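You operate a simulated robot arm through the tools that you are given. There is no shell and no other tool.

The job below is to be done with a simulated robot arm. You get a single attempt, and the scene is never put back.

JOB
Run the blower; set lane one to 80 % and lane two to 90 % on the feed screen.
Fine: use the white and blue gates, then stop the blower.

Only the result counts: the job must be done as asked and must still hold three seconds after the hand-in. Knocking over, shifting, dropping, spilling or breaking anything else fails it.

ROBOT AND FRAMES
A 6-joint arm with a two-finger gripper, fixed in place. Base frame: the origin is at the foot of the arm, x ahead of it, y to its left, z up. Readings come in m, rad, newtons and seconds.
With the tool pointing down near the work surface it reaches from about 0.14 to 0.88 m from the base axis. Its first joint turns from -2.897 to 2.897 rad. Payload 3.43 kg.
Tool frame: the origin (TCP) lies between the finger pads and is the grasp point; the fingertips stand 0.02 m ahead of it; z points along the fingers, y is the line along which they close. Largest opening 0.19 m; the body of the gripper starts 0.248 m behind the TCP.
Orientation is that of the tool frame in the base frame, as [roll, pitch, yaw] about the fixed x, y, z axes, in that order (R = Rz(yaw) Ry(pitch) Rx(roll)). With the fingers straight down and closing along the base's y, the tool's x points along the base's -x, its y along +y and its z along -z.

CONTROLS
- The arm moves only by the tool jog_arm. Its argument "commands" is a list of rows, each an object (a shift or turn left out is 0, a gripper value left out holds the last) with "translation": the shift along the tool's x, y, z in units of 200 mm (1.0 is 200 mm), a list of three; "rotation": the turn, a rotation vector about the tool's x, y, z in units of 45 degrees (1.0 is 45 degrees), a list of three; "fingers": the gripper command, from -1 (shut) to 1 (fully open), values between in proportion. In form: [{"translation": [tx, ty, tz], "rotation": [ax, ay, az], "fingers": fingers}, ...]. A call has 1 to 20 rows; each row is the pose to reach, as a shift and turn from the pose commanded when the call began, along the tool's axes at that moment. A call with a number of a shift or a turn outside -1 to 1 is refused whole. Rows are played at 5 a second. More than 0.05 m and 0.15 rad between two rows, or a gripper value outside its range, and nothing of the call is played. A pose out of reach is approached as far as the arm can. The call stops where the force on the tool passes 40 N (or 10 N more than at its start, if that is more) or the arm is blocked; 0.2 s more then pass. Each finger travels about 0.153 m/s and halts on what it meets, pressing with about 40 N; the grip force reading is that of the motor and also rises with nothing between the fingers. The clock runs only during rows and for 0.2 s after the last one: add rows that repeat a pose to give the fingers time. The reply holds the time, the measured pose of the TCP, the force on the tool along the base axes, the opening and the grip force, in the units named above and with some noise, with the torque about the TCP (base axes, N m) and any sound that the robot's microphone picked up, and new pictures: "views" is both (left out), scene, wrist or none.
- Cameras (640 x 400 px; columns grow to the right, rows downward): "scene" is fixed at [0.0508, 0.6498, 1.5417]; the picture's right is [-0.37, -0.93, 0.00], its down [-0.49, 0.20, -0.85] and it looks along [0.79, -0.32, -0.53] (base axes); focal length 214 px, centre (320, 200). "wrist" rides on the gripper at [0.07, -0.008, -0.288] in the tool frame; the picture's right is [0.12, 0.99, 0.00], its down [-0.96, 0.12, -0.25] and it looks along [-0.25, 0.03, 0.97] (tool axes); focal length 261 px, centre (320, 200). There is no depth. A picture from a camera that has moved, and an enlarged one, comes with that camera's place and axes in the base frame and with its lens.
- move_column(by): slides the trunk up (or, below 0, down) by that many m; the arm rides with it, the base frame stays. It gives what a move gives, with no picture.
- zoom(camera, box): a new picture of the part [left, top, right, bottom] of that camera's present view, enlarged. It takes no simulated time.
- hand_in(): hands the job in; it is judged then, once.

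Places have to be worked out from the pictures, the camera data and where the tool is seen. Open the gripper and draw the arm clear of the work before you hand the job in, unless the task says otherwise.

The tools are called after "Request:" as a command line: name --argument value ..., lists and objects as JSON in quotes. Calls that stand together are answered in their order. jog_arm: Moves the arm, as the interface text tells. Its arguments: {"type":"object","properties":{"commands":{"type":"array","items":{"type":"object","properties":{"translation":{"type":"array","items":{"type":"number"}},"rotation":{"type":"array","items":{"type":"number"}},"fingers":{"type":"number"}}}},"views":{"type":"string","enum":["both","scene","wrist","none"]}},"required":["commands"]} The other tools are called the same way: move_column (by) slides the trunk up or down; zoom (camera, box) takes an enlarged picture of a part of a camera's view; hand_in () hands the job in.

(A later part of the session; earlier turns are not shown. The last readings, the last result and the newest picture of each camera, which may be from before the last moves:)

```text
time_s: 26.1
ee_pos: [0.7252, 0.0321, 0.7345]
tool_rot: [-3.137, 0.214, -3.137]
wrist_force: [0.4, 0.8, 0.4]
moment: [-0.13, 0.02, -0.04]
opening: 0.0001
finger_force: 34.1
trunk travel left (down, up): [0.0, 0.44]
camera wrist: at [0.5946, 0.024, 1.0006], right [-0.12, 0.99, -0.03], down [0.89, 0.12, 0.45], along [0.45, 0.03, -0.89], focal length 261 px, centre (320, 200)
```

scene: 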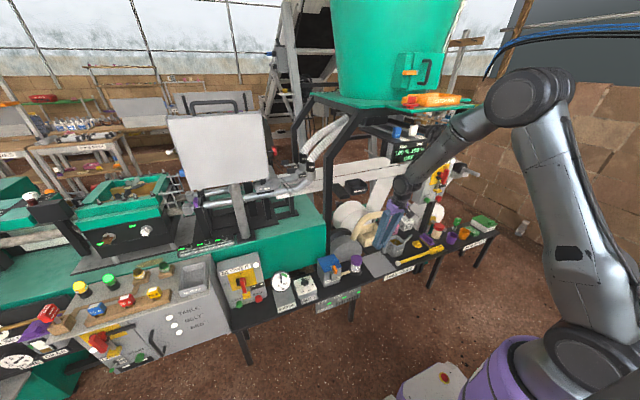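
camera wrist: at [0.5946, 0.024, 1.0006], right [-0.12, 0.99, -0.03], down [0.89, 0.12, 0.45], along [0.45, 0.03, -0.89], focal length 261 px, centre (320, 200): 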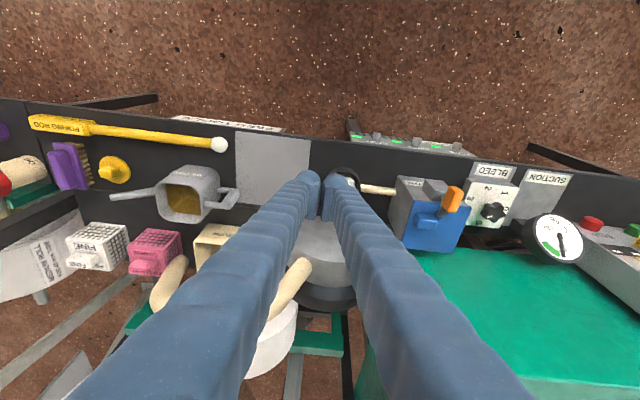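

The tool is in front of the feed unit at (0.725, 0.03, 0.735). I'll pull back slightly and raise the trunk to get a proper look at the gates and the shelf above them.

Request:
jog_arm --commands '[{"translation": [0.15, 0.15, 0]}, {"translation": [0.3, 0.3, 0]}, {"translation": [0.3, 0.3, 0]}]' --views "none"

Request:
move_column --by 0.4

Request:
jog_arm --commands '[{"translation": [0, 0, 0]}]' --views "both"

```text
time_s: 26.9
ee_pos: [0.6624, 0.0908, 0.7223]
tool_rot: [-3.139, 0.214, -3.136]
wrist_force: [-0.4, -1.0, 0.6]
moment: [-0.04, -0.05, 0.02]
opening: 0.0
finger_force: 34.4
trunk travel left (down, up): [0.0, 0.44]
```

```text
time_s: 30.7
ee_pos: [0.6622, 0.0907, 1.1226]
tool_rot: [-3.138, 0.213, -3.138]
wrist_force: [-0.3, -0.4, 0.1]
moment: [0.0, 0.02, 0.03]
opening: 0.0001
finger_force: 34.5
trunk travel left (down, up): [-0.4, 0.04]
```

```text
time_s: 31.1
ee_pos: [0.6631, 0.0891, 1.1226]
tool_rot: [-3.141, 0.215, -3.139]
wrist_force: [0.4, 0.3, 0.0]
moment: [-0.02, 0.01, 0.01]
opening: 0.0002
finger_force: 34.2
trunk travel left (down, up): [-0.4, 0.04]
camera wrist: at [0.533, 0.0823, 1.3875], right [-0.12, 0.99, -0.03], down [0.89, 0.12, 0.45], along [0.45, 0.03, -0.89], focal length 261 px, centre (320, 200)
```

scene: 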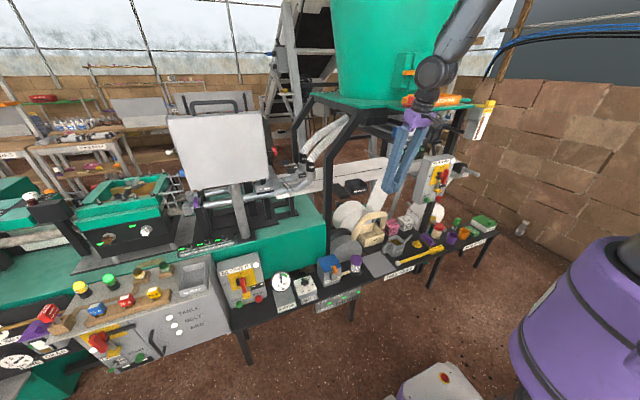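
wrist: 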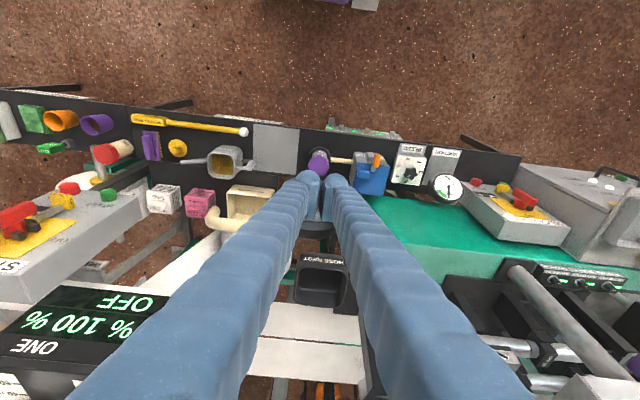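

The display and its top plate are visible at lower left. I'll zoom in there to triangulate the edges.

Request:
zoom --camera "wrist" --box '[0, 240, 240, 400]'

Request:
zoom --camera "scene" --box '[340, 80, 500, 180]'

```text
2.50 times, centred on (120, 320) of wrist
camera zoom: at [0.533, 0.0823, 1.3875], right [-0.12, 0.99, -0.03], down [0.89, 0.12, 0.45], along [0.45, 0.03, -0.89], focal length 652 px, centre (820, -100)
```

zoom: 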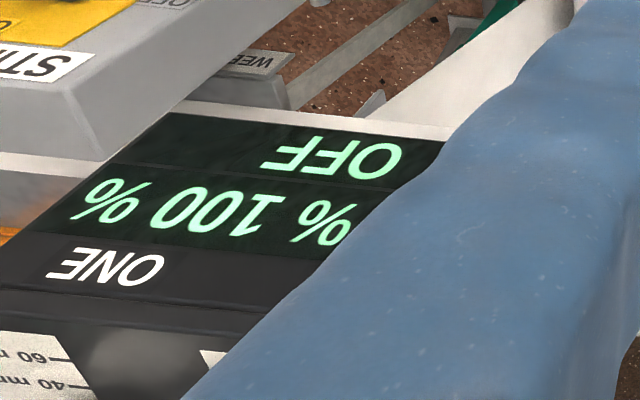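

```text
4.00 times, centred on (420, 130) of scene
camera zoom: at [0.0508, 0.6498, 1.5417], right [-0.37, -0.93, 0.0], down [-0.49, 0.2, -0.85], along [0.79, -0.32, -0.53], focal length 858 px, centre (-80, 480)
```

zoom: 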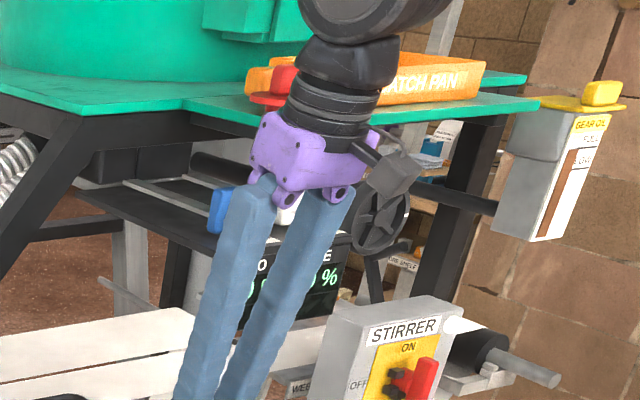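

The label strips next to the gates carry mm marks. I'll centre the tool at y≈-0.19 in front of the feed unit and open the fingers so the wrist camera sees the gates between them.

Request:
jog_arm --commands '[{"translation": [0.03, -0.2, 0]}, {"translation": [0.06, -0.4, 0]}, {"translation": [0.1, -0.6, 0]}, {"translation": [0.13, -0.8, 0]}, {"translation": [0.16, -1.0, 0]}]' --views "none"

Request:
jog_arm --commands '[{"translation": [0, -0.2, 0], "fingers": 0}, {"translation": [0, -0.4, 0], "fingers": 1}, {"translation": [0, -0.4, 0], "fingers": 1}, {"translation": [0, -0.4, 0], "fingers": 1}]' --views "both"

```text
time_s: 32.3
ee_pos: [0.632, -0.1134, 1.119]
tool_rot: [-3.138, 0.215, -3.138]
wrist_force: [-0.5, 0.1, 0.3]
moment: [0.03, 0.0, -0.01]
opening: 0.0
finger_force: 33.9
trunk travel left (down, up): [-0.4, 0.04]
```

```text
time_s: 33.3
ee_pos: [0.6338, -0.1897, 1.118]
tool_rot: [-3.14, 0.214, -3.138]
wrist_force: [0.9, -0.1, 0.0]
moment: [0.07, -0.01, 0.01]
opening: 0.19
finger_force: 0.0
trunk travel left (down, up): [-0.4, 0.04]
camera wrist: at [0.5043, -0.1991, 1.3826], right [-0.12, 0.99, -0.03], down [0.89, 0.12, 0.45], along [0.45, 0.03, -0.89], focal length 261 px, centre (320, 200)
```

scene: 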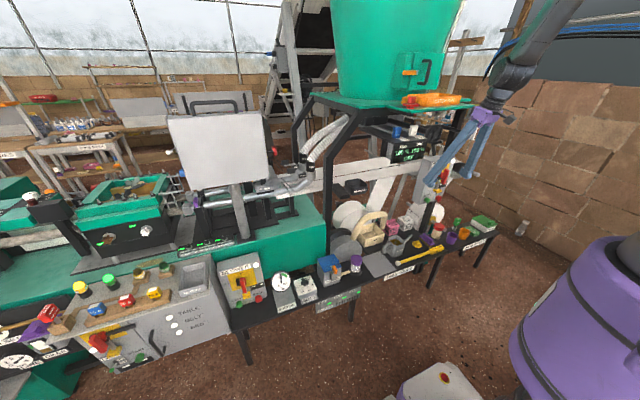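
wrist: 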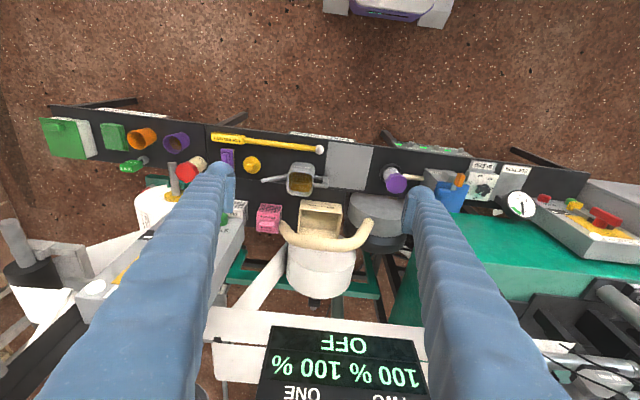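

Triangulation from this view gives "ONE" text at (0.825, -0.187, 1.222) and "TWO" at (0.818, -0.080, 1.222). So the white tab is near (0.88, -0.187, 1.27) and the blue near (0.88, -0.08, 1.27), under a lip edge at about (0.79, z 1.365). I need to enter from the front with the tool tilted about 60°, so I'll first align the tool yaw with the arm plane and close the fingers.

Request:
jog_arm --commands '[{"translation": [-0.02, 0.08, 0], "rotation": [0.02, 0, 0.09], "fingers": 0}, {"translation": [-0.04, 0.16, 0], "rotation": [0.04, 0, 0.18], "fingers": -1}, {"translation": [-0.053, 0.24, 0.011], "rotation": [0.0595, 0, 0.274], "fingers": -1}, {"translation": [-0.053, 0.24, 0.011], "rotation": [0.0595, 0, 0.274], "fingers": -1}, {"translation": [-0.053, 0.24, 0.011], "rotation": [0.0595, 0, 0.274], "fingers": -1}]' --views "none"

```text
time_s: 34.5
ee_pos: [0.6433, -0.144, 1.1156]
tool_rot: [-3.14, 0.216, 2.925]
wrist_force: [0.0, 0.1, 0.4]
moment: [0.05, 0.02, 0.01]
opening: 0.0
finger_force: 34.1
trunk travel left (down, up): [-0.4, 0.04]
```

The yaw is now in the arm plane (azimuth -0.22, tool yaw -0.217). I'll tilt the tool up slowly in-plane, still well short of the display.

Request:
jog_arm --commands '[{"translation": [-0.027, 0, -0.004], "rotation": [0, -0.051, 0]}, {"translation": [-0.053, 0, -0.009], "rotation": [0, -0.102, 0]}, {"translation": [-0.094, 0, -0.01], "rotation": [0, -0.153, 0]}, {"translation": [-0.136, 0, -0.011], "rotation": [0, -0.204, 0]}, {"translation": [-0.177, 0, -0.0125], "rotation": [0, -0.255, 0]}, {"translation": [-0.218, 0, -0.0135], "rotation": [0, -0.306, 0]}, {"translation": [-0.259, 0, -0.015], "rotation": [0, -0.357, 0]}, {"translation": [-0.296, 0, -0.017], "rotation": [0, -0.407, 0]}, {"translation": [-0.332, 0, -0.019], "rotation": [0, -0.458, 0]}, {"translation": [-0.368, 0, -0.022], "rotation": [0, -0.509, 0]}, {"translation": [-0.368, 0, -0.022], "rotation": [0, -0.509, 0]}]' --views "both"

```text
time_s: 36.9
ee_pos: [0.7127, -0.1573, 1.1355]
tool_rot: [-3.14, 0.617, 2.926]
wrist_force: [-0.3, -0.9, 0.4]
moment: [0.0, 0.0, 0.0]
opening: 0.0
finger_force: 34.5
trunk travel left (down, up): [-0.4, 0.04]
camera wrist: at [0.4924, -0.117, 1.3293], right [0.12, 0.99, -0.07], down [0.65, -0.02, 0.76], along [0.75, -0.14, -0.65], focal length 261 px, centre (320, 200)
```

scene: 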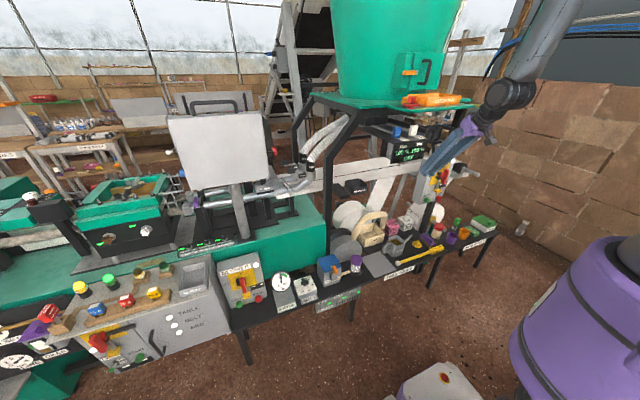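
wrist: 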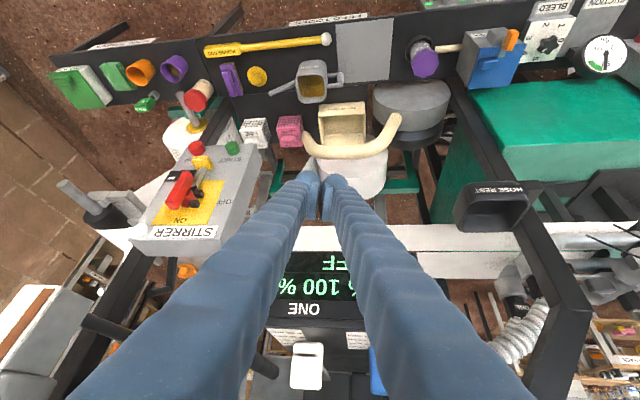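

The in-plane tilt worked cleanly, and the white tab is now visible at (305, 365) in the wrist view. I'll zoom in for detail.

Request:
zoom --camera "wrist" --box '[220, 280, 420, 400]'

Request:
zoom --camera "scene" --box '[380, 80, 500, 180]'

```text
3.20 times, centred on (320, 340) of wrist
camera zoom: at [0.4924, -0.117, 1.3293], right [0.12, 0.99, -0.07], down [0.65, -0.02, 0.76], along [0.75, -0.14, -0.65], focal length 834 px, centre (320, -248)
```

zoom: 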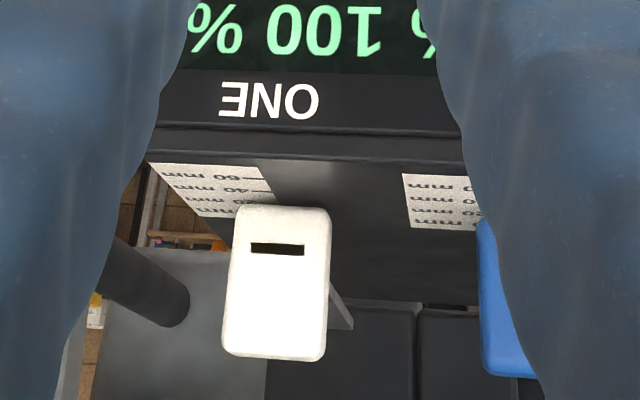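

```text
4.00 times, centred on (440, 130) of scene
camera zoom: at [0.0508, 0.6498, 1.5417], right [-0.37, -0.93, 0.0], down [-0.49, 0.2, -0.85], along [0.79, -0.32, -0.53], focal length 858 px, centre (-160, 480)
```

zoom: 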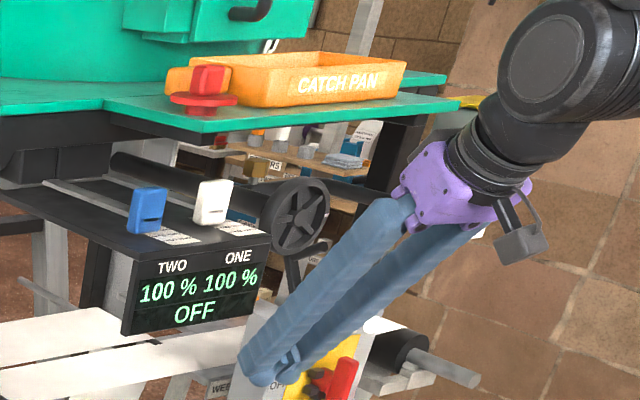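

The label strips in front of the tabs have mm scales. I'll magnify them to see which way the gates travel.

Request:
zoom --camera "wrist" --box '[260, 325, 330, 365]'

Request:
zoom --camera "wrist" --box '[340, 330, 380, 355]'

Request:
zoom --camera "scene" --box '[385, 115, 430, 145]'

```text
9.14 times, centred on (295, 345) of wrist
camera zoom: at [0.4924, -0.117, 1.3293], right [0.12, 0.99, -0.07], down [0.65, -0.02, 0.76], along [0.75, -0.14, -0.65], focal length 2383 px, centre (549, -1126)
```

zoom: 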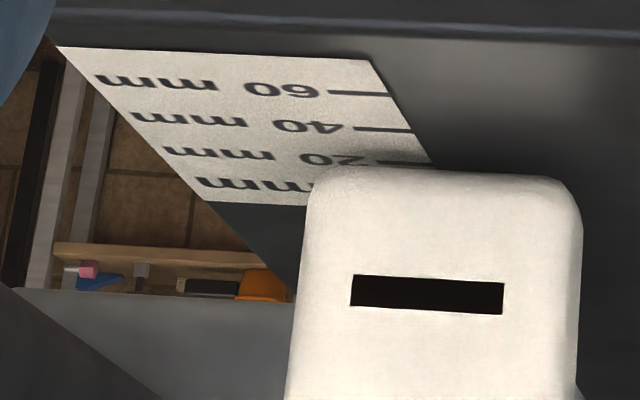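

```text
16.00 times, centred on (360, 342) of wrist
camera zoom: at [0.4924, -0.117, 1.3293], right [0.12, 0.99, -0.07], down [0.65, -0.02, 0.76], along [0.75, -0.14, -0.65], focal length 4170 px, centre (-320, -2080)
```

zoom: 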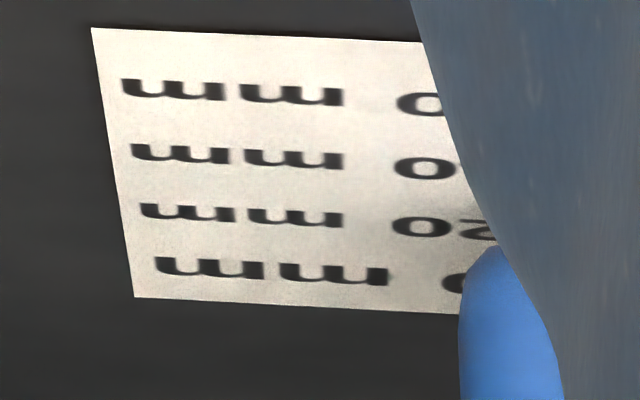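

```text
13.33 times, centred on (408, 130) of scene
camera zoom: at [0.0508, 0.6498, 1.5417], right [-0.37, -0.93, 0.0], down [-0.49, 0.2, -0.85], along [0.79, -0.32, -0.53], focal length 2860 px, centre (-847, 1133)
```

zoom: 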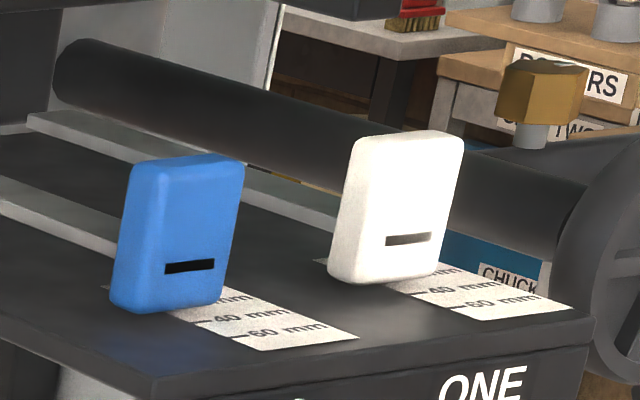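

The scale reads 0-20-40-60 mm from back to front, and both tabs now sit at about 0 mm. So the gates are pulled toward -x to lower the reading, and I'll grip the tabs. The trunk goes up the last 4 cm, then I rise in front of the window with the fingers at about 65 mm.

Request:
move_column --by 0.04

Request:
jog_arm --commands '[{"translation": [-0.085, 0, -0.108], "rotation": [0, -0.049, 0], "fingers": -0.316}, {"translation": [-0.17, 0, -0.217], "rotation": [0, -0.098, 0], "fingers": -0.316}, {"translation": [-0.254, 0, -0.325], "rotation": [0, -0.146, 0], "fingers": -0.316}, {"translation": [-0.339, 0, -0.434], "rotation": [0, -0.195, 0], "fingers": -0.316}, {"translation": [-0.339, 0, -0.434], "rotation": [0, -0.195, 0], "fingers": -0.316}]' --views "both"

```text
time_s: 37.8
ee_pos: [0.7129, -0.1568, 1.1744]
tool_rot: [-3.138, 0.614, 2.927]
wrist_force: [0.4, 0.3, 0.2]
moment: [-0.01, 0.02, 0.01]
opening: 0.0001
finger_force: 34.1
trunk travel left (down, up): [-0.44, 0.0]
```

```text
time_s: 39.0
ee_pos: [0.7178, -0.1592, 1.2836]
tool_rot: [-3.138, 0.767, 2.927]
wrist_force: [0.1, -0.3, -0.2]
moment: [-0.01, 0.01, 0.0]
opening: 0.0651
finger_force: 0.1
trunk travel left (down, up): [-0.44, 0.0]
camera wrist: at [0.471, -0.1135, 1.4413], right [0.13, 0.99, -0.08], down [0.53, 0.0, 0.85], along [0.84, -0.15, -0.53], focal length 261 px, centre (320, 200)
```

scene: 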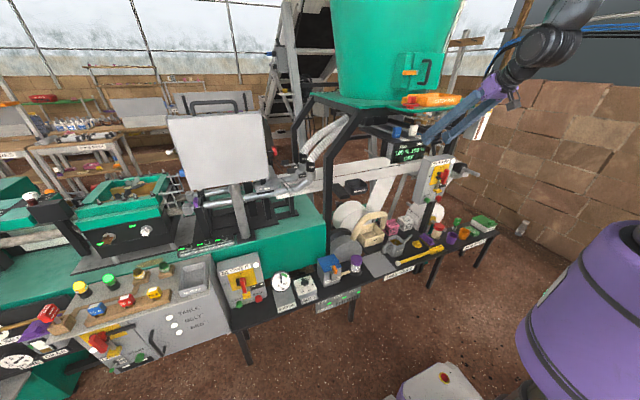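
wrist: 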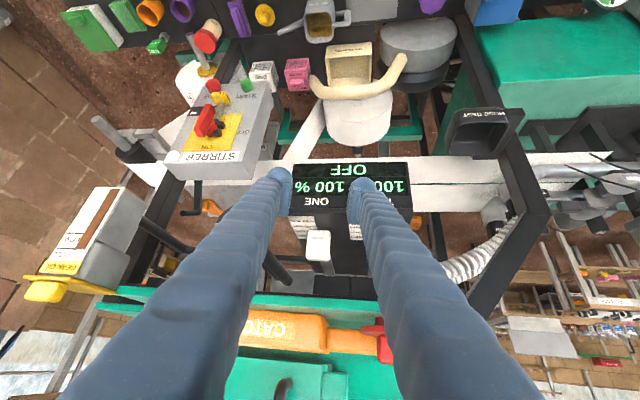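

The view is excellent: the white tab sits between the open fingers, with the lip edge above. I'll square the tool yaw to +x, tilt further, and move to (0.76, -0.187, 1.285).

Request:
jog_arm --commands '[{"translation": [-0.043, -0.023, 0.04], "rotation": [-0.048, -0.042, -0.049]}, {"translation": [-0.087, -0.046, 0.08], "rotation": [-0.095, -0.085, -0.099]}, {"translation": [-0.13, -0.069, 0.12], "rotation": [-0.143, -0.127, -0.148]}, {"translation": [-0.173, -0.092, 0.16], "rotation": [-0.19, -0.169, -0.197]}, {"translation": [-0.173, -0.092, 0.16], "rotation": [-0.19, -0.169, -0.197]}]' --views "wrist"

```text
time_s: 40.2
ee_pos: [0.7583, -0.1877, 1.2864]
tool_rot: [-3.114, 0.899, -3.122]
wrist_force: [0.0, 0.1, -0.4]
moment: [-0.03, -0.02, -0.02]
opening: 0.0652
finger_force: 0.0
trunk travel left (down, up): [-0.44, 0.0]
camera wrist: at [0.489, -0.1935, 1.4097], right [-0.07, 0.99, -0.11], down [0.4, 0.13, 0.91], along [0.91, 0.02, -0.41], focal length 261 px, centre (320, 200)
```

wrist: 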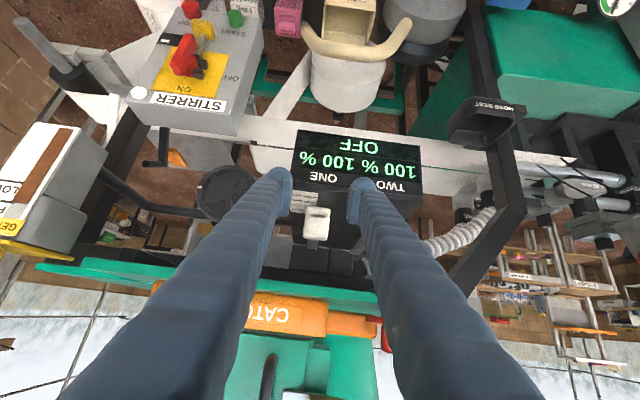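

The tab is centred between the fingers at wrist pixel (317, 223), and the handwheel is clear to the left. I'll advance to just in front of the tab while tilting to about 65°.

Request:
jog_arm --commands '[{"translation": [-0.053, 0, 0.061], "rotation": [-0.002, -0.049, 0.002]}, {"translation": [-0.106, 0, 0.122], "rotation": [-0.004, -0.098, 0.004]}, {"translation": [-0.159, 0, 0.183], "rotation": [-0.006, -0.146, 0.006]}, {"translation": [-0.212, -0.001, 0.245], "rotation": [-0.008, -0.195, 0.008]}, {"translation": [-0.265, -0.001, 0.306], "rotation": [-0.01, -0.244, 0.01]}, {"translation": [-0.318, -0.002, 0.367], "rotation": [-0.0115, -0.293, 0.012]}, {"translation": [-0.318, -0.002, 0.367], "rotation": [-0.0115, -0.293, 0.012]}]' --views "both"

```text
time_s: 41.8
ee_pos: [0.8572, -0.1865, 1.289]
tool_rot: [-3.133, 1.132, -3.133]
wrist_force: [-0.1, -0.9, -0.7]
moment: [-0.01, -0.01, 0.01]
opening: 0.0652
finger_force: 0.1
trunk travel left (down, up): [-0.44, 0.0]
camera wrist: at [0.5675, -0.1945, 1.3476], right [-0.05, 0.99, -0.11], down [0.19, 0.12, 0.98], along [0.98, 0.03, -0.19], focal length 261 px, centre (320, 200)
```

scene: 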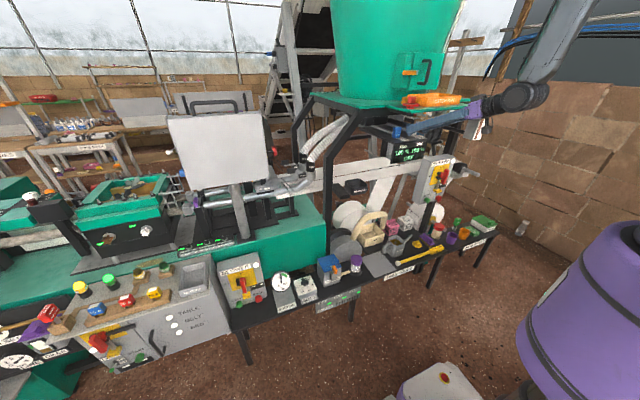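
wrist: 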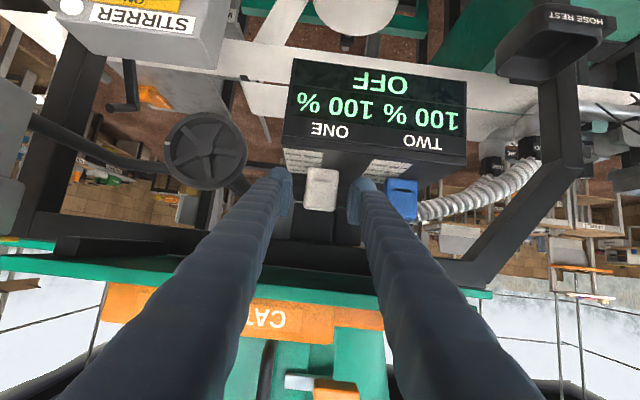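

Both tabs and the display are visible and the white tab lies between the finger tips. I'll zoom in to check clearances before moving in to grip.

Request:
zoom --camera "wrist" --box '[240, 130, 440, 255]'

Request:
zoom --camera "scene" --box '[380, 90, 480, 160]'

```text
3.20 times, centred on (340, 192) of wrist
camera zoom: at [0.5675, -0.1945, 1.3476], right [-0.05, 0.99, -0.11], down [0.19, 0.12, 0.98], along [0.98, 0.03, -0.19], focal length 834 px, centre (256, 224)
```

zoom: 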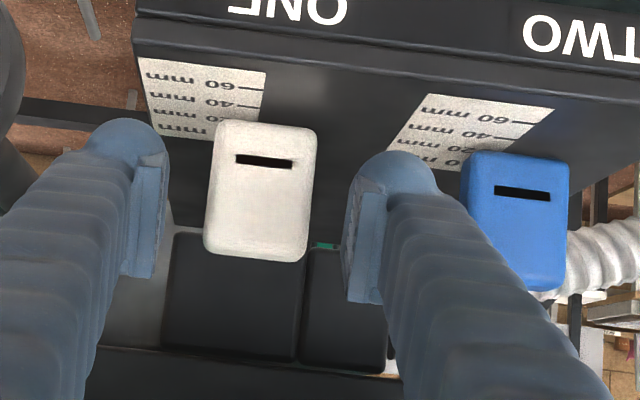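

```text
5.71 times, centred on (430, 125) of scene
camera zoom: at [0.0508, 0.6498, 1.5417], right [-0.37, -0.93, 0.0], down [-0.49, 0.2, -0.85], along [0.79, -0.32, -0.53], focal length 1226 px, centre (-309, 629)
```

zoom: 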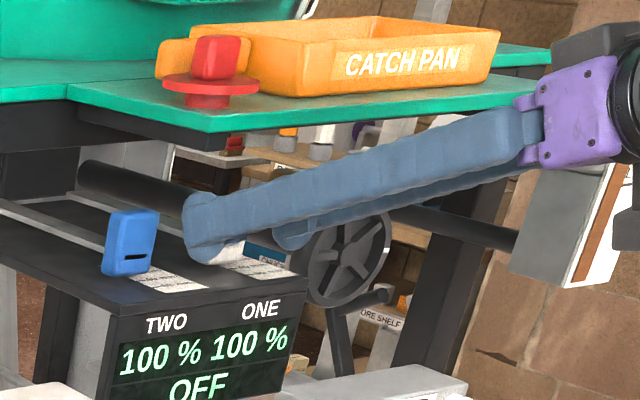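

The fingers straddle the white tab with clearance on both sides. I'll move forward 3 cm and close on it.

Request:
jog_arm --commands '[{"translation": [-0.023, 0.005, 0.045], "rotation": [0, -0.03, 0], "fingers": -0.316}, {"translation": [-0.045, 0.01, 0.09], "rotation": [0, -0.06, 0], "fingers": -0.316}, {"translation": [-0.068, 0.015, 0.134], "rotation": [0, -0.089, 0], "fingers": -0.316}, {"translation": [-0.068, 0.015, 0.134], "rotation": [0, -0.089, 0], "fingers": -0.316}]' --views "none"

Request:
jog_arm --commands '[{"translation": [0, 0, 0], "fingers": -0.5}, {"translation": [0, 0, 0], "fingers": -0.65}, {"translation": [0, 0, 0], "fingers": -0.75}, {"translation": [0, 0, 0], "fingers": -0.75}]' --views "both"

```text
time_s: 42.8
ee_pos: [0.8865, -0.184, 1.2898]
tool_rot: [-3.131, 1.201, -3.133]
wrist_force: [-0.6, -0.2, 1.0]
moment: [0.0, -0.03, -0.03]
opening: 0.065
finger_force: 0.1
trunk travel left (down, up): [-0.44, 0.0]
```

```text
time_s: 43.8
ee_pos: [0.8866, -0.1853, 1.2911]
tool_rot: [-3.134, 1.198, -3.134]
wrist_force: [0.9, -3.9, -2.0]
moment: [0.03, -0.02, -0.09]
opening: 0.0388
finger_force: 44.7
trunk travel left (down, up): [-0.44, 0.0]
camera wrist: at [0.5933, -0.1932, 1.3285], right [-0.04, 0.99, -0.11], down [0.12, 0.12, 0.99], along [0.99, 0.03, -0.12], focal length 261 px, centre (320, 200)
```

scene: 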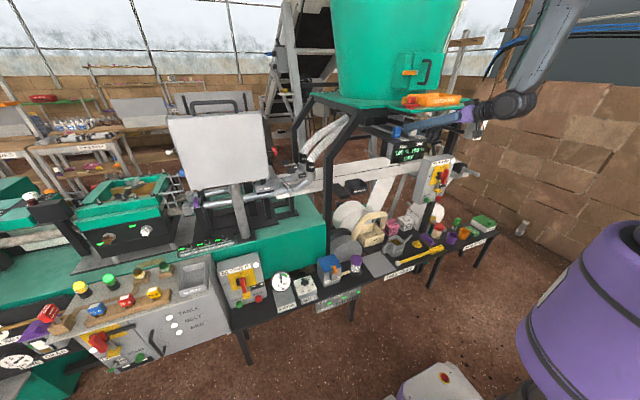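
wrist: 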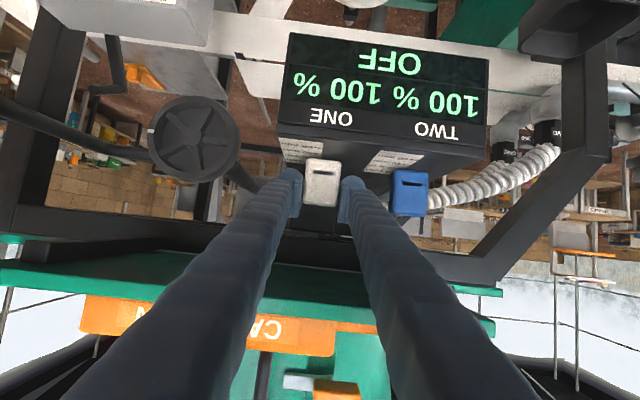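

I have the white tab gripped at 39 mm. I'll pull it 10 mm toward -x in small steps and watch the display.

Request:
jog_arm --commands '[{"translation": [0.0045, 0, -0.0117]}, {"translation": [0.009, 0, -0.0233]}, {"translation": [0.0136, 0, -0.035]}, {"translation": [0.0181, 0, -0.0466]}, {"translation": [0.0181, 0, -0.0466]}]' --views "wrist"

Request:
zoom --camera "wrist" --box '[260, 20, 500, 230]'

```text
time_s: 45.0
ee_pos: [0.8772, -0.1851, 1.2894]
tool_rot: [-3.136, 1.199, -3.136]
wrist_force: [1.6, -11.0, -5.7]
moment: [-0.01, -0.04, -0.15]
opening: 0.0389
finger_force: 45.1
trunk travel left (down, up): [-0.44, 0.0]
camera wrist: at [0.5835, -0.1929, 1.3287], right [-0.04, 0.99, -0.11], down [0.12, 0.12, 0.99], along [0.99, 0.03, -0.12], focal length 261 px, centre (320, 200)
```

wrist: 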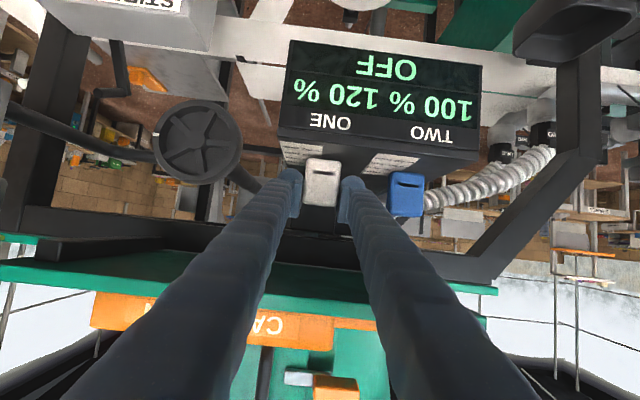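

```text
1.90 times, centred on (380, 125) of wrist
camera zoom: at [0.5835, -0.1929, 1.3287], right [-0.04, 0.99, -0.11], down [0.12, 0.12, 0.99], along [0.99, 0.03, -0.12], focal length 496 px, centre (206, 343)
```

zoom: 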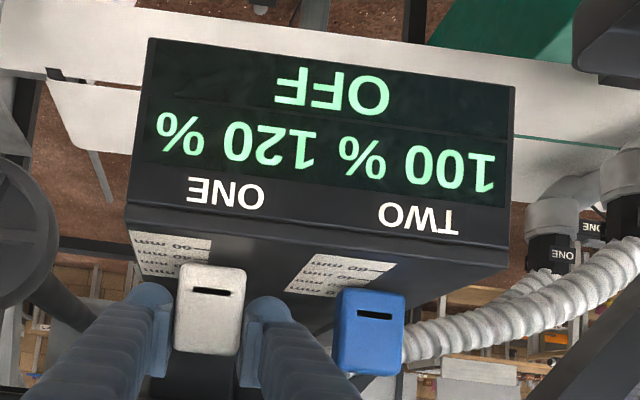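

Pulling 10 mm raised lane one to 120 %, so it moves about 2 % per mm and pushing in lowers it. I'll push +18 mm in small steps and read the screen.

Request:
jog_arm --commands '[{"translation": [-0.0045, 0, 0.0117]}, {"translation": [-0.009, 0, 0.0233]}, {"translation": [-0.0136, 0, 0.035]}, {"translation": [-0.0181, 0, 0.0466]}, {"translation": [-0.0226, 0, 0.0583]}, {"translation": [-0.0272, 0, 0.07]}, {"translation": [-0.0317, 0, 0.0816]}, {"translation": [-0.0326, 0, 0.0839]}, {"translation": [-0.0326, 0, 0.0839]}, {"translation": [-0.0326, 0, 0.0839]}]' --views "wrist"

Request:
zoom --camera "wrist" --box '[260, 20, 500, 230]'

```text
time_s: 47.2
ee_pos: [0.8944, -0.1848, 1.2895]
tool_rot: [-3.136, 1.199, -3.137]
wrist_force: [-1.3, -20.9, -6.9]
moment: [-0.08, 0.08, -0.18]
opening: 0.0388
finger_force: 45.1
trunk travel left (down, up): [-0.44, 0.0]
camera wrist: at [0.6016, -0.1929, 1.3287], right [-0.04, 0.99, -0.11], down [0.12, 0.12, 0.99], along [0.99, 0.03, -0.12], focal length 261 px, centre (320, 200)
```

wrist: 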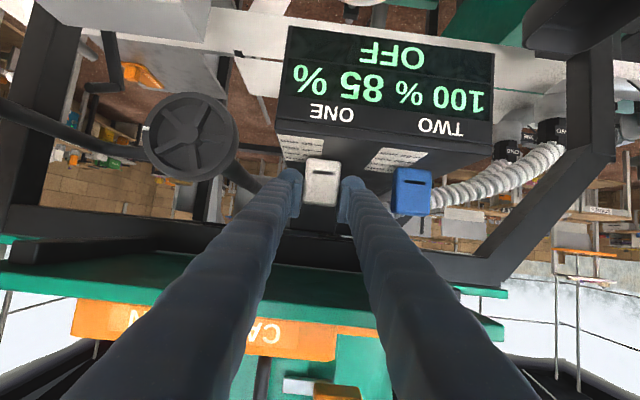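

```text
1.90 times, centred on (380, 125) of wrist
camera zoom: at [0.6016, -0.1929, 1.3287], right [-0.04, 0.99, -0.11], down [0.12, 0.12, 0.99], along [0.99, 0.03, -0.12], focal length 496 px, centre (206, 343)
```

zoom: 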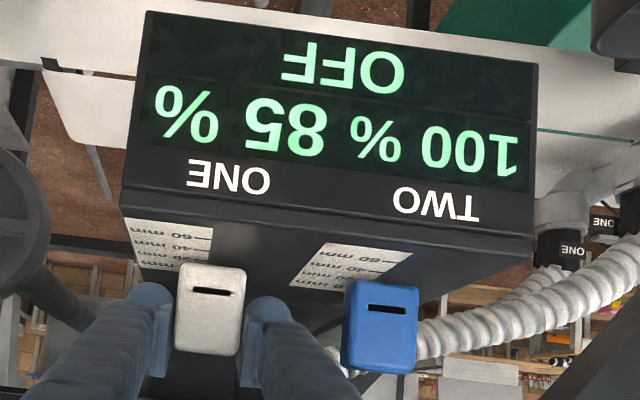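

Lane one reads 85 %. I'll push another 2.5 mm and ease the sideways load with a 2 mm shift in -y.

Request:
jog_arm --commands '[{"translation": [-0.0022, -0.005, 0.0058]}, {"translation": [-0.0045, -0.01, 0.0117]}, {"translation": [-0.0045, -0.01, 0.0117]}, {"translation": [-0.0045, -0.01, 0.0117]}]' --views "wrist"

Request:
zoom --camera "wrist" --box '[260, 20, 500, 230]'

```text
time_s: 48.2
ee_pos: [0.8968, -0.1852, 1.2914]
tool_rot: [-3.132, 1.199, -3.131]
wrist_force: [-1.6, -5.7, -8.5]
moment: [0.07, 0.15, 0.09]
opening: 0.0389
finger_force: 45.0
trunk travel left (down, up): [-0.44, 0.0]
camera wrist: at [0.6043, -0.1937, 1.3289], right [-0.05, 0.99, -0.11], down [0.12, 0.12, 0.99], along [0.99, 0.03, -0.12], focal length 261 px, centre (320, 200)
```

wrist: 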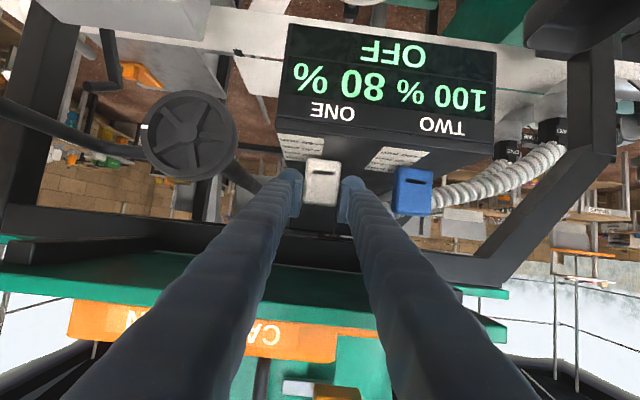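

```text
1.90 times, centred on (380, 125) of wrist
camera zoom: at [0.6043, -0.1937, 1.3289], right [-0.05, 0.99, -0.11], down [0.12, 0.12, 0.99], along [0.99, 0.03, -0.12], focal length 496 px, centre (206, 343)
```

zoom: 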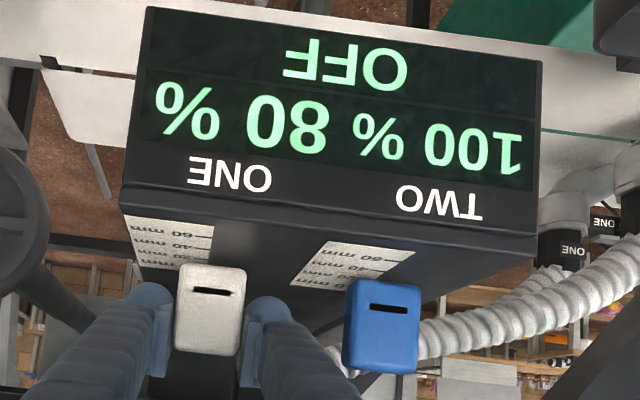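

Lane one reads 80 %. I'll open the fingers and see whether the reading holds.

Request:
jog_arm --commands '[{"translation": [0, 0, 0], "fingers": -0.5}, {"translation": [0, 0, 0], "fingers": -0.316}, {"translation": [0, 0, 0], "fingers": -0.316}, {"translation": [0, 0, 0], "fingers": -0.316}]' --views "wrist"

Request:
zoom --camera "wrist" --box '[260, 20, 500, 230]'

```text
time_s: 49.2
ee_pos: [0.8976, -0.1853, 1.2913]
tool_rot: [-3.132, 1.199, -3.131]
wrist_force: [0.2, 0.0, 0.3]
moment: [0.0, 0.0, -0.05]
opening: 0.0648
finger_force: 0.1
trunk travel left (down, up): [-0.44, 0.0]
camera wrist: at [0.604, -0.1934, 1.3295], right [-0.04, 0.99, -0.11], down [0.12, 0.12, 0.99], along [0.99, 0.03, -0.12], focal length 261 px, centre (320, 200)
```

wrist: 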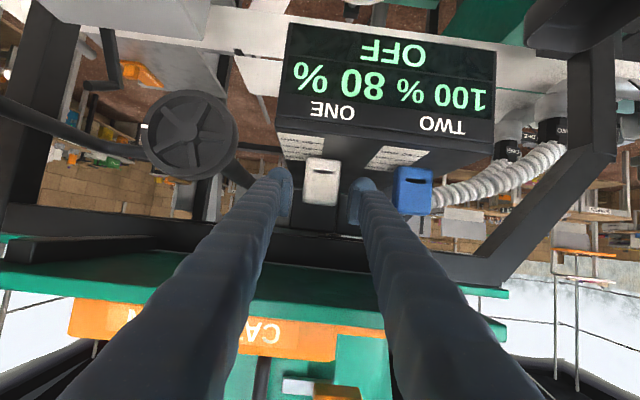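

```text
1.90 times, centred on (380, 125) of wrist
camera zoom: at [0.604, -0.1934, 1.3295], right [-0.04, 0.99, -0.11], down [0.12, 0.12, 0.99], along [0.99, 0.03, -0.12], focal length 496 px, centre (206, 343)
```

zoom: 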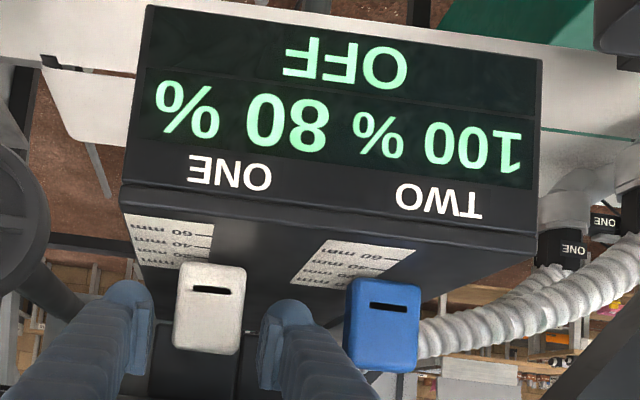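

Lane one holds at 80 % with the tab released. I'll back out 6 cm, shift left about 10 cm to the blue tab (y≈-0.084), and look.

Request:
jog_arm --commands '[{"translation": [0.036, 0, -0.093]}, {"translation": [0.072, 0, -0.186]}, {"translation": [0.1086, 0, -0.2796]}, {"translation": [0.1086, 0.17, -0.2796]}, {"translation": [0.1086, 0.34, -0.2796]}, {"translation": [0.1086, 0.505, -0.2796]}, {"translation": [0.1086, 0.505, -0.2796]}]' --views "both"

Request:
zoom --camera "wrist" --box '[200, 60, 440, 270]'

```text
time_s: 50.8
ee_pos: [0.8368, -0.084, 1.2907]
tool_rot: [-3.131, 1.201, -3.131]
wrist_force: [-0.8, 0.3, -0.1]
moment: [0.0, -0.02, -0.02]
opening: 0.065
finger_force: 0.1
trunk travel left (down, up): [-0.44, 0.0]
camera wrist: at [0.5435, -0.0932, 1.3297], right [-0.04, 0.99, -0.12], down [0.12, 0.12, 0.99], along [0.99, 0.03, -0.12], focal length 261 px, centre (320, 200)
```

scene: 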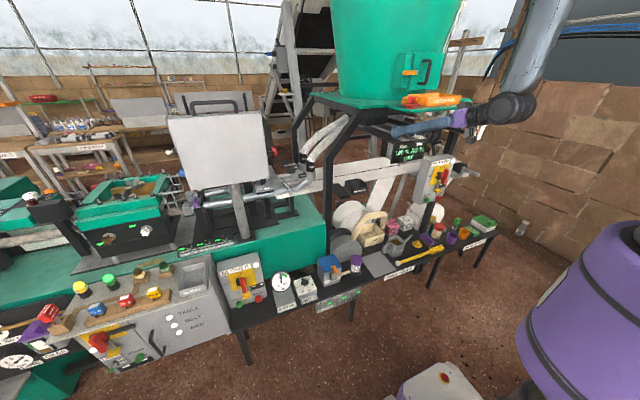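
wrist: 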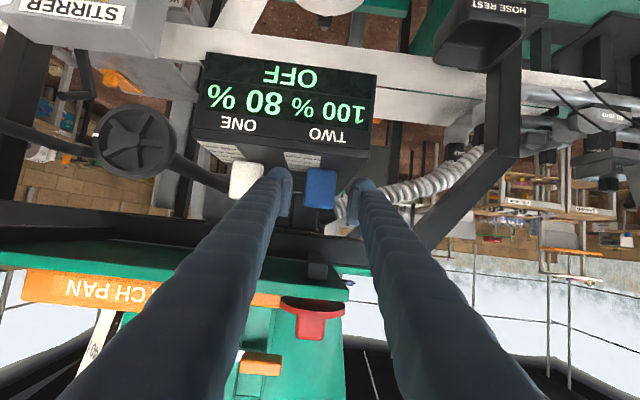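

```text
1.90 times, centred on (320, 165) of wrist
camera zoom: at [0.5435, -0.0932, 1.3297], right [-0.04, 0.99, -0.12], down [0.12, 0.12, 0.99], along [0.99, 0.03, -0.12], focal length 496 px, centre (320, 267)
```

zoom: 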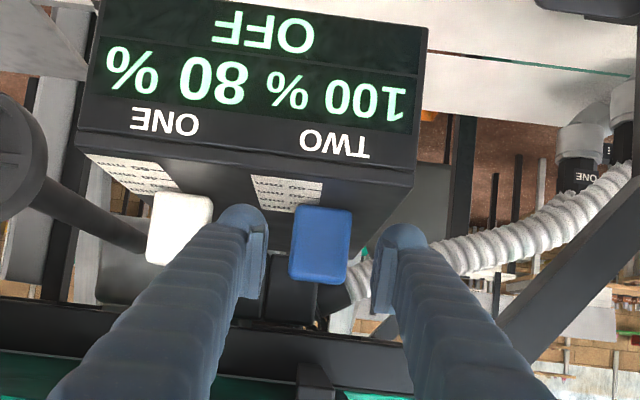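

The blue tab is centred between the fingers. I'll move forward 5 cm and grip it.

Request:
jog_arm --commands '[{"translation": [-0.0226, 0.002, 0.0583], "fingers": -0.316}, {"translation": [-0.0453, 0.004, 0.1165], "fingers": -0.316}, {"translation": [-0.0679, 0.005, 0.1748], "fingers": -0.316}, {"translation": [-0.0905, 0.005, 0.233], "fingers": -0.316}, {"translation": [-0.0905, 0.005, 0.233], "fingers": -0.316}]' --views "none"

Request:
jog_arm --commands '[{"translation": [0, 0, 0], "fingers": -0.5}, {"translation": [0, 0, 0], "fingers": -0.65}, {"translation": [0, 0, 0], "fingers": -0.75}, {"translation": [0, 0, 0], "fingers": -0.75}]' --views "wrist"

```text
time_s: 52.0
ee_pos: [0.8864, -0.0843, 1.2924]
tool_rot: [-3.131, 1.2, -3.131]
wrist_force: [-0.8, -0.4, 0.2]
moment: [-0.01, 0.03, -0.02]
opening: 0.0649
finger_force: 0.2
trunk travel left (down, up): [-0.44, 0.0]
```

```text
time_s: 53.0
ee_pos: [0.8868, -0.086, 1.2916]
tool_rot: [-3.133, 1.2, -3.133]
wrist_force: [0.6, 0.6, 0.3]
moment: [0.12, 0.01, -0.04]
opening: 0.0389
finger_force: 44.9
trunk travel left (down, up): [-0.44, 0.0]
camera wrist: at [0.5931, -0.0933, 1.3299], right [-0.04, 0.99, -0.11], down [0.12, 0.12, 0.99], along [0.99, 0.03, -0.12], focal length 261 px, centre (320, 200)
```

wrist: 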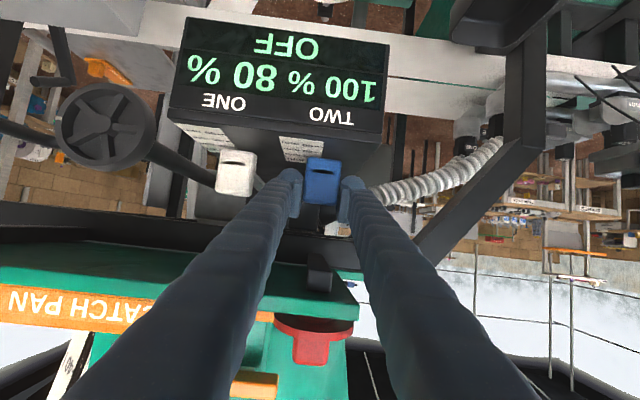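

The blue tab is gripped. I'll push it in 5 mm for 90 %.

Request:
jog_arm --commands '[{"translation": [-0.0023, 0, 0.0058]}, {"translation": [-0.0045, 0, 0.0117]}, {"translation": [-0.0068, 0, 0.0175]}, {"translation": [-0.00905, 0, 0.0233]}, {"translation": [-0.00905, 0, 0.0233]}, {"translation": [-0.00905, 0, 0.0233]}]' --views "wrist"

Request:
zoom --camera "wrist" --box '[160, 10, 400, 210]'

```text
time_s: 54.4
ee_pos: [0.8922, -0.0857, 1.2904]
tool_rot: [-3.134, 1.199, -3.131]
wrist_force: [-1.1, -6.0, -2.9]
moment: [0.03, 0.13, -0.08]
opening: 0.039
finger_force: 44.7
trunk travel left (down, up): [-0.44, 0.0]
camera wrist: at [0.598, -0.0932, 1.33], right [-0.04, 0.99, -0.11], down [0.12, 0.12, 0.99], along [0.99, 0.03, -0.12], focal length 261 px, centre (320, 200)
```

wrist: 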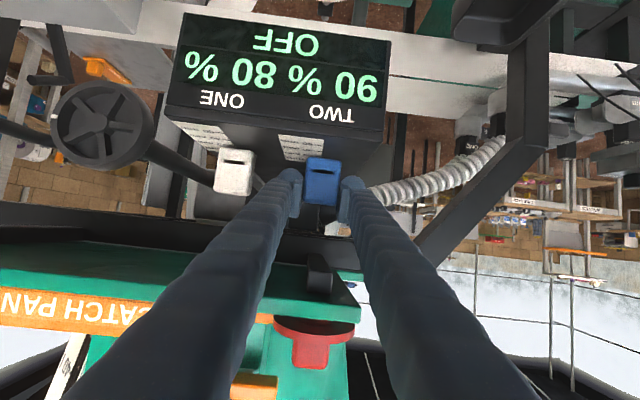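

```text
2.00 times, centred on (280, 110) of wrist
camera zoom: at [0.598, -0.0932, 1.33], right [-0.04, 0.99, -0.11], down [0.12, 0.12, 0.99], along [0.99, 0.03, -0.12], focal length 521 px, centre (400, 380)
```

zoom: 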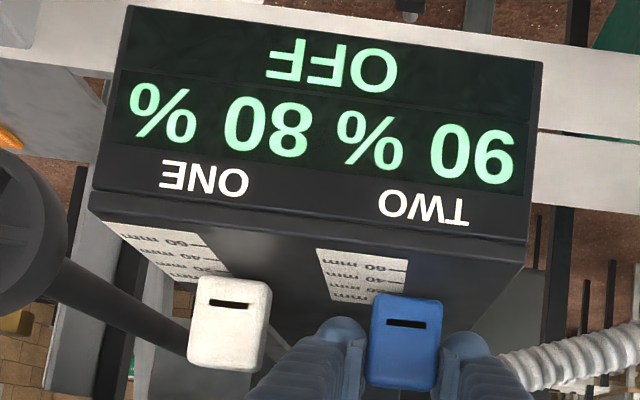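

I'll confirm both values upright through the scene camera.

Request:
zoom --camera "scene" --box '[385, 125, 435, 165]'

Request:
zoom --camera "wrist" --box '[170, 40, 400, 120]'

```text
10.00 times, centred on (410, 145) of scene
camera zoom: at [0.0508, 0.6498, 1.5417], right [-0.37, -0.93, 0.0], down [-0.49, 0.2, -0.85], along [0.79, -0.32, -0.53], focal length 2145 px, centre (-580, 750)
```

zoom: 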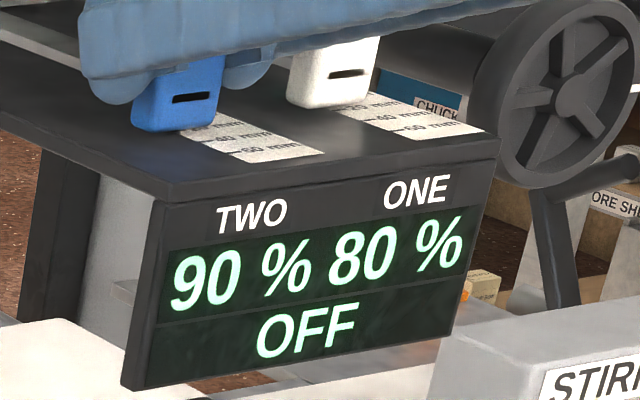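

```text
2.78 times, centred on (285, 80) of wrist
camera zoom: at [0.598, -0.0932, 1.33], right [-0.04, 0.99, -0.11], down [0.12, 0.12, 0.99], along [0.99, 0.03, -0.12], focal length 725 px, centre (417, 534)
```

zoom: 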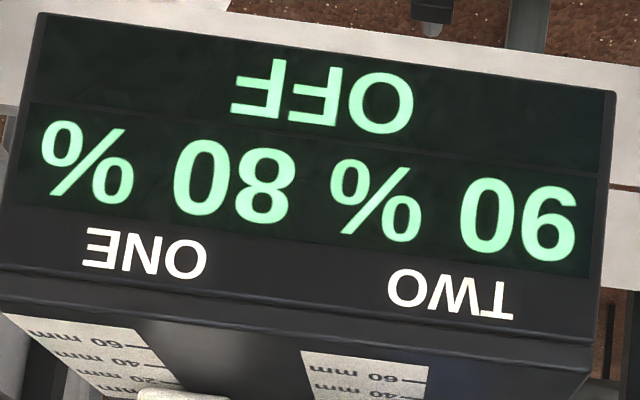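

The scene view confirms TWO 90 % and ONE 80 %. I'll release the blue tab and back straight out.

Request:
jog_arm --commands '[{"translation": [0, 0, 0], "fingers": -0.5}, {"translation": [0, 0, 0], "fingers": -0.316}, {"translation": [0, 0, 0], "fingers": -0.316}, {"translation": [0, 0, 0], "fingers": -0.316}, {"translation": [0.036, 0, -0.093], "fingers": -0.316}, {"translation": [0.072, 0, -0.186], "fingers": -0.316}, {"translation": [0.1086, 0, -0.2796], "fingers": -0.316}, {"translation": [0.1086, 0, -0.2796], "fingers": -0.316}]' --views "both"

Request:
zoom --camera "scene" --box '[385, 125, 435, 165]'

```text
time_s: 56.2
ee_pos: [0.832, -0.0831, 1.2924]
tool_rot: [-3.131, 1.199, -3.132]
wrist_force: [0.5, -0.3, 0.6]
moment: [-0.01, -0.03, 0.04]
opening: 0.0647
finger_force: 0.0
trunk travel left (down, up): [-0.44, 0.0]
camera wrist: at [0.5382, -0.0912, 1.3307], right [-0.04, 0.99, -0.11], down [0.12, 0.12, 0.99], along [0.99, 0.03, -0.12], focal length 261 px, centre (320, 200)
```

scene: 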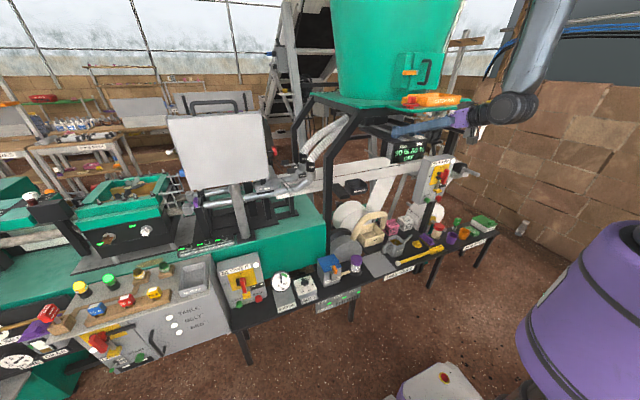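
wrist: 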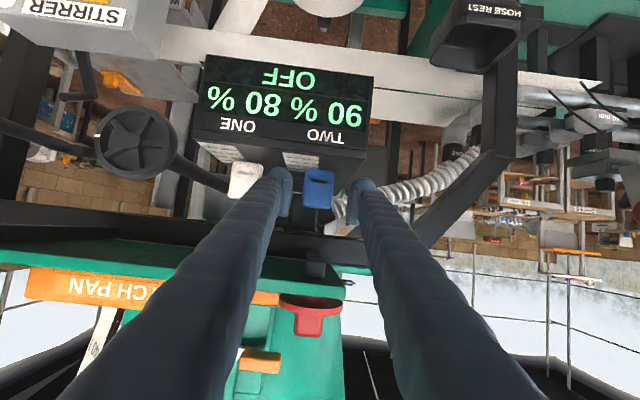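

```text
10.00 times, centred on (410, 145) of scene
camera zoom: at [0.0508, 0.6498, 1.5417], right [-0.37, -0.93, 0.0], down [-0.49, 0.2, -0.85], along [0.79, -0.32, -0.53], focal length 2145 px, centre (-580, 750)
```

zoom: 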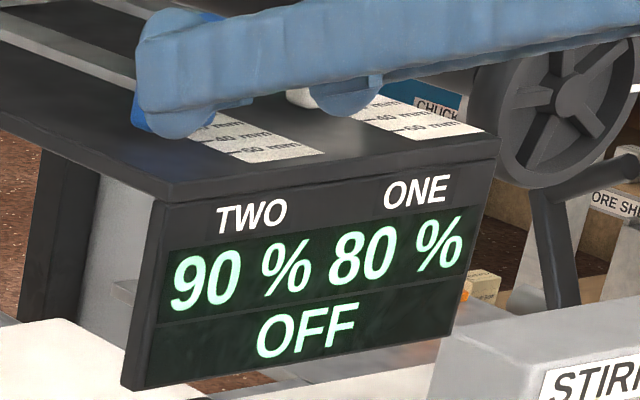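

Both readings hold with the gripper released. I'll reverse my entry path: back out from under the lip while reducing the tilt.

Request:
jog_arm --commands '[{"translation": [0.02, -0.012, -0.0425], "rotation": [0, 0.048, 0]}, {"translation": [0.04, -0.025, -0.085], "rotation": [0, 0.096, 0]}, {"translation": [0.06, -0.037, -0.1275], "rotation": [0, 0.143, 0]}, {"translation": [0.08, -0.05, -0.17], "rotation": [0, 0.191, 0]}, {"translation": [0.1, -0.062, -0.2125], "rotation": [0, 0.239, 0]}, {"translation": [0.12, -0.075, -0.255], "rotation": [0, 0.287, 0]}, {"translation": [0.14, -0.087, -0.2975], "rotation": [0, 0.334, 0]}, {"translation": [0.159, -0.1, -0.34], "rotation": [0, 0.382, 0]}, {"translation": [0.159, -0.1, -0.34], "rotation": [0, 0.382, 0]}]' --views "wrist"

```text
time_s: 58.2
ee_pos: [0.756, -0.104, 1.2864]
tool_rot: [-3.137, 0.899, -3.136]
wrist_force: [-0.2, 0.6, -0.1]
moment: [0.0, -0.02, 0.03]
opening: 0.0651
finger_force: 0.0
trunk travel left (down, up): [-0.44, 0.0]
camera wrist: at [0.4878, -0.1117, 1.4106], right [-0.07, 0.99, -0.1], down [0.41, 0.12, 0.91], along [0.91, 0.03, -0.41], focal length 261 px, centre (320, 200)
```

wrist: 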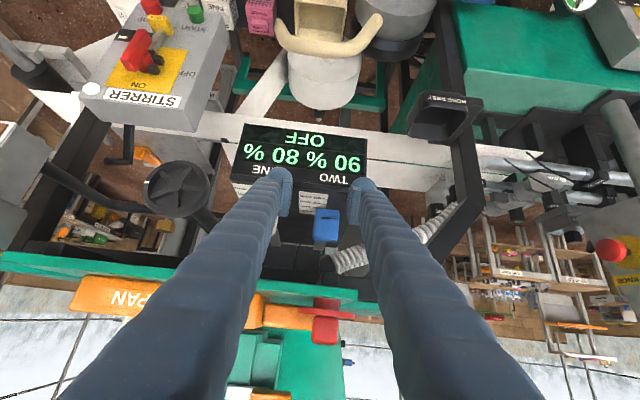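

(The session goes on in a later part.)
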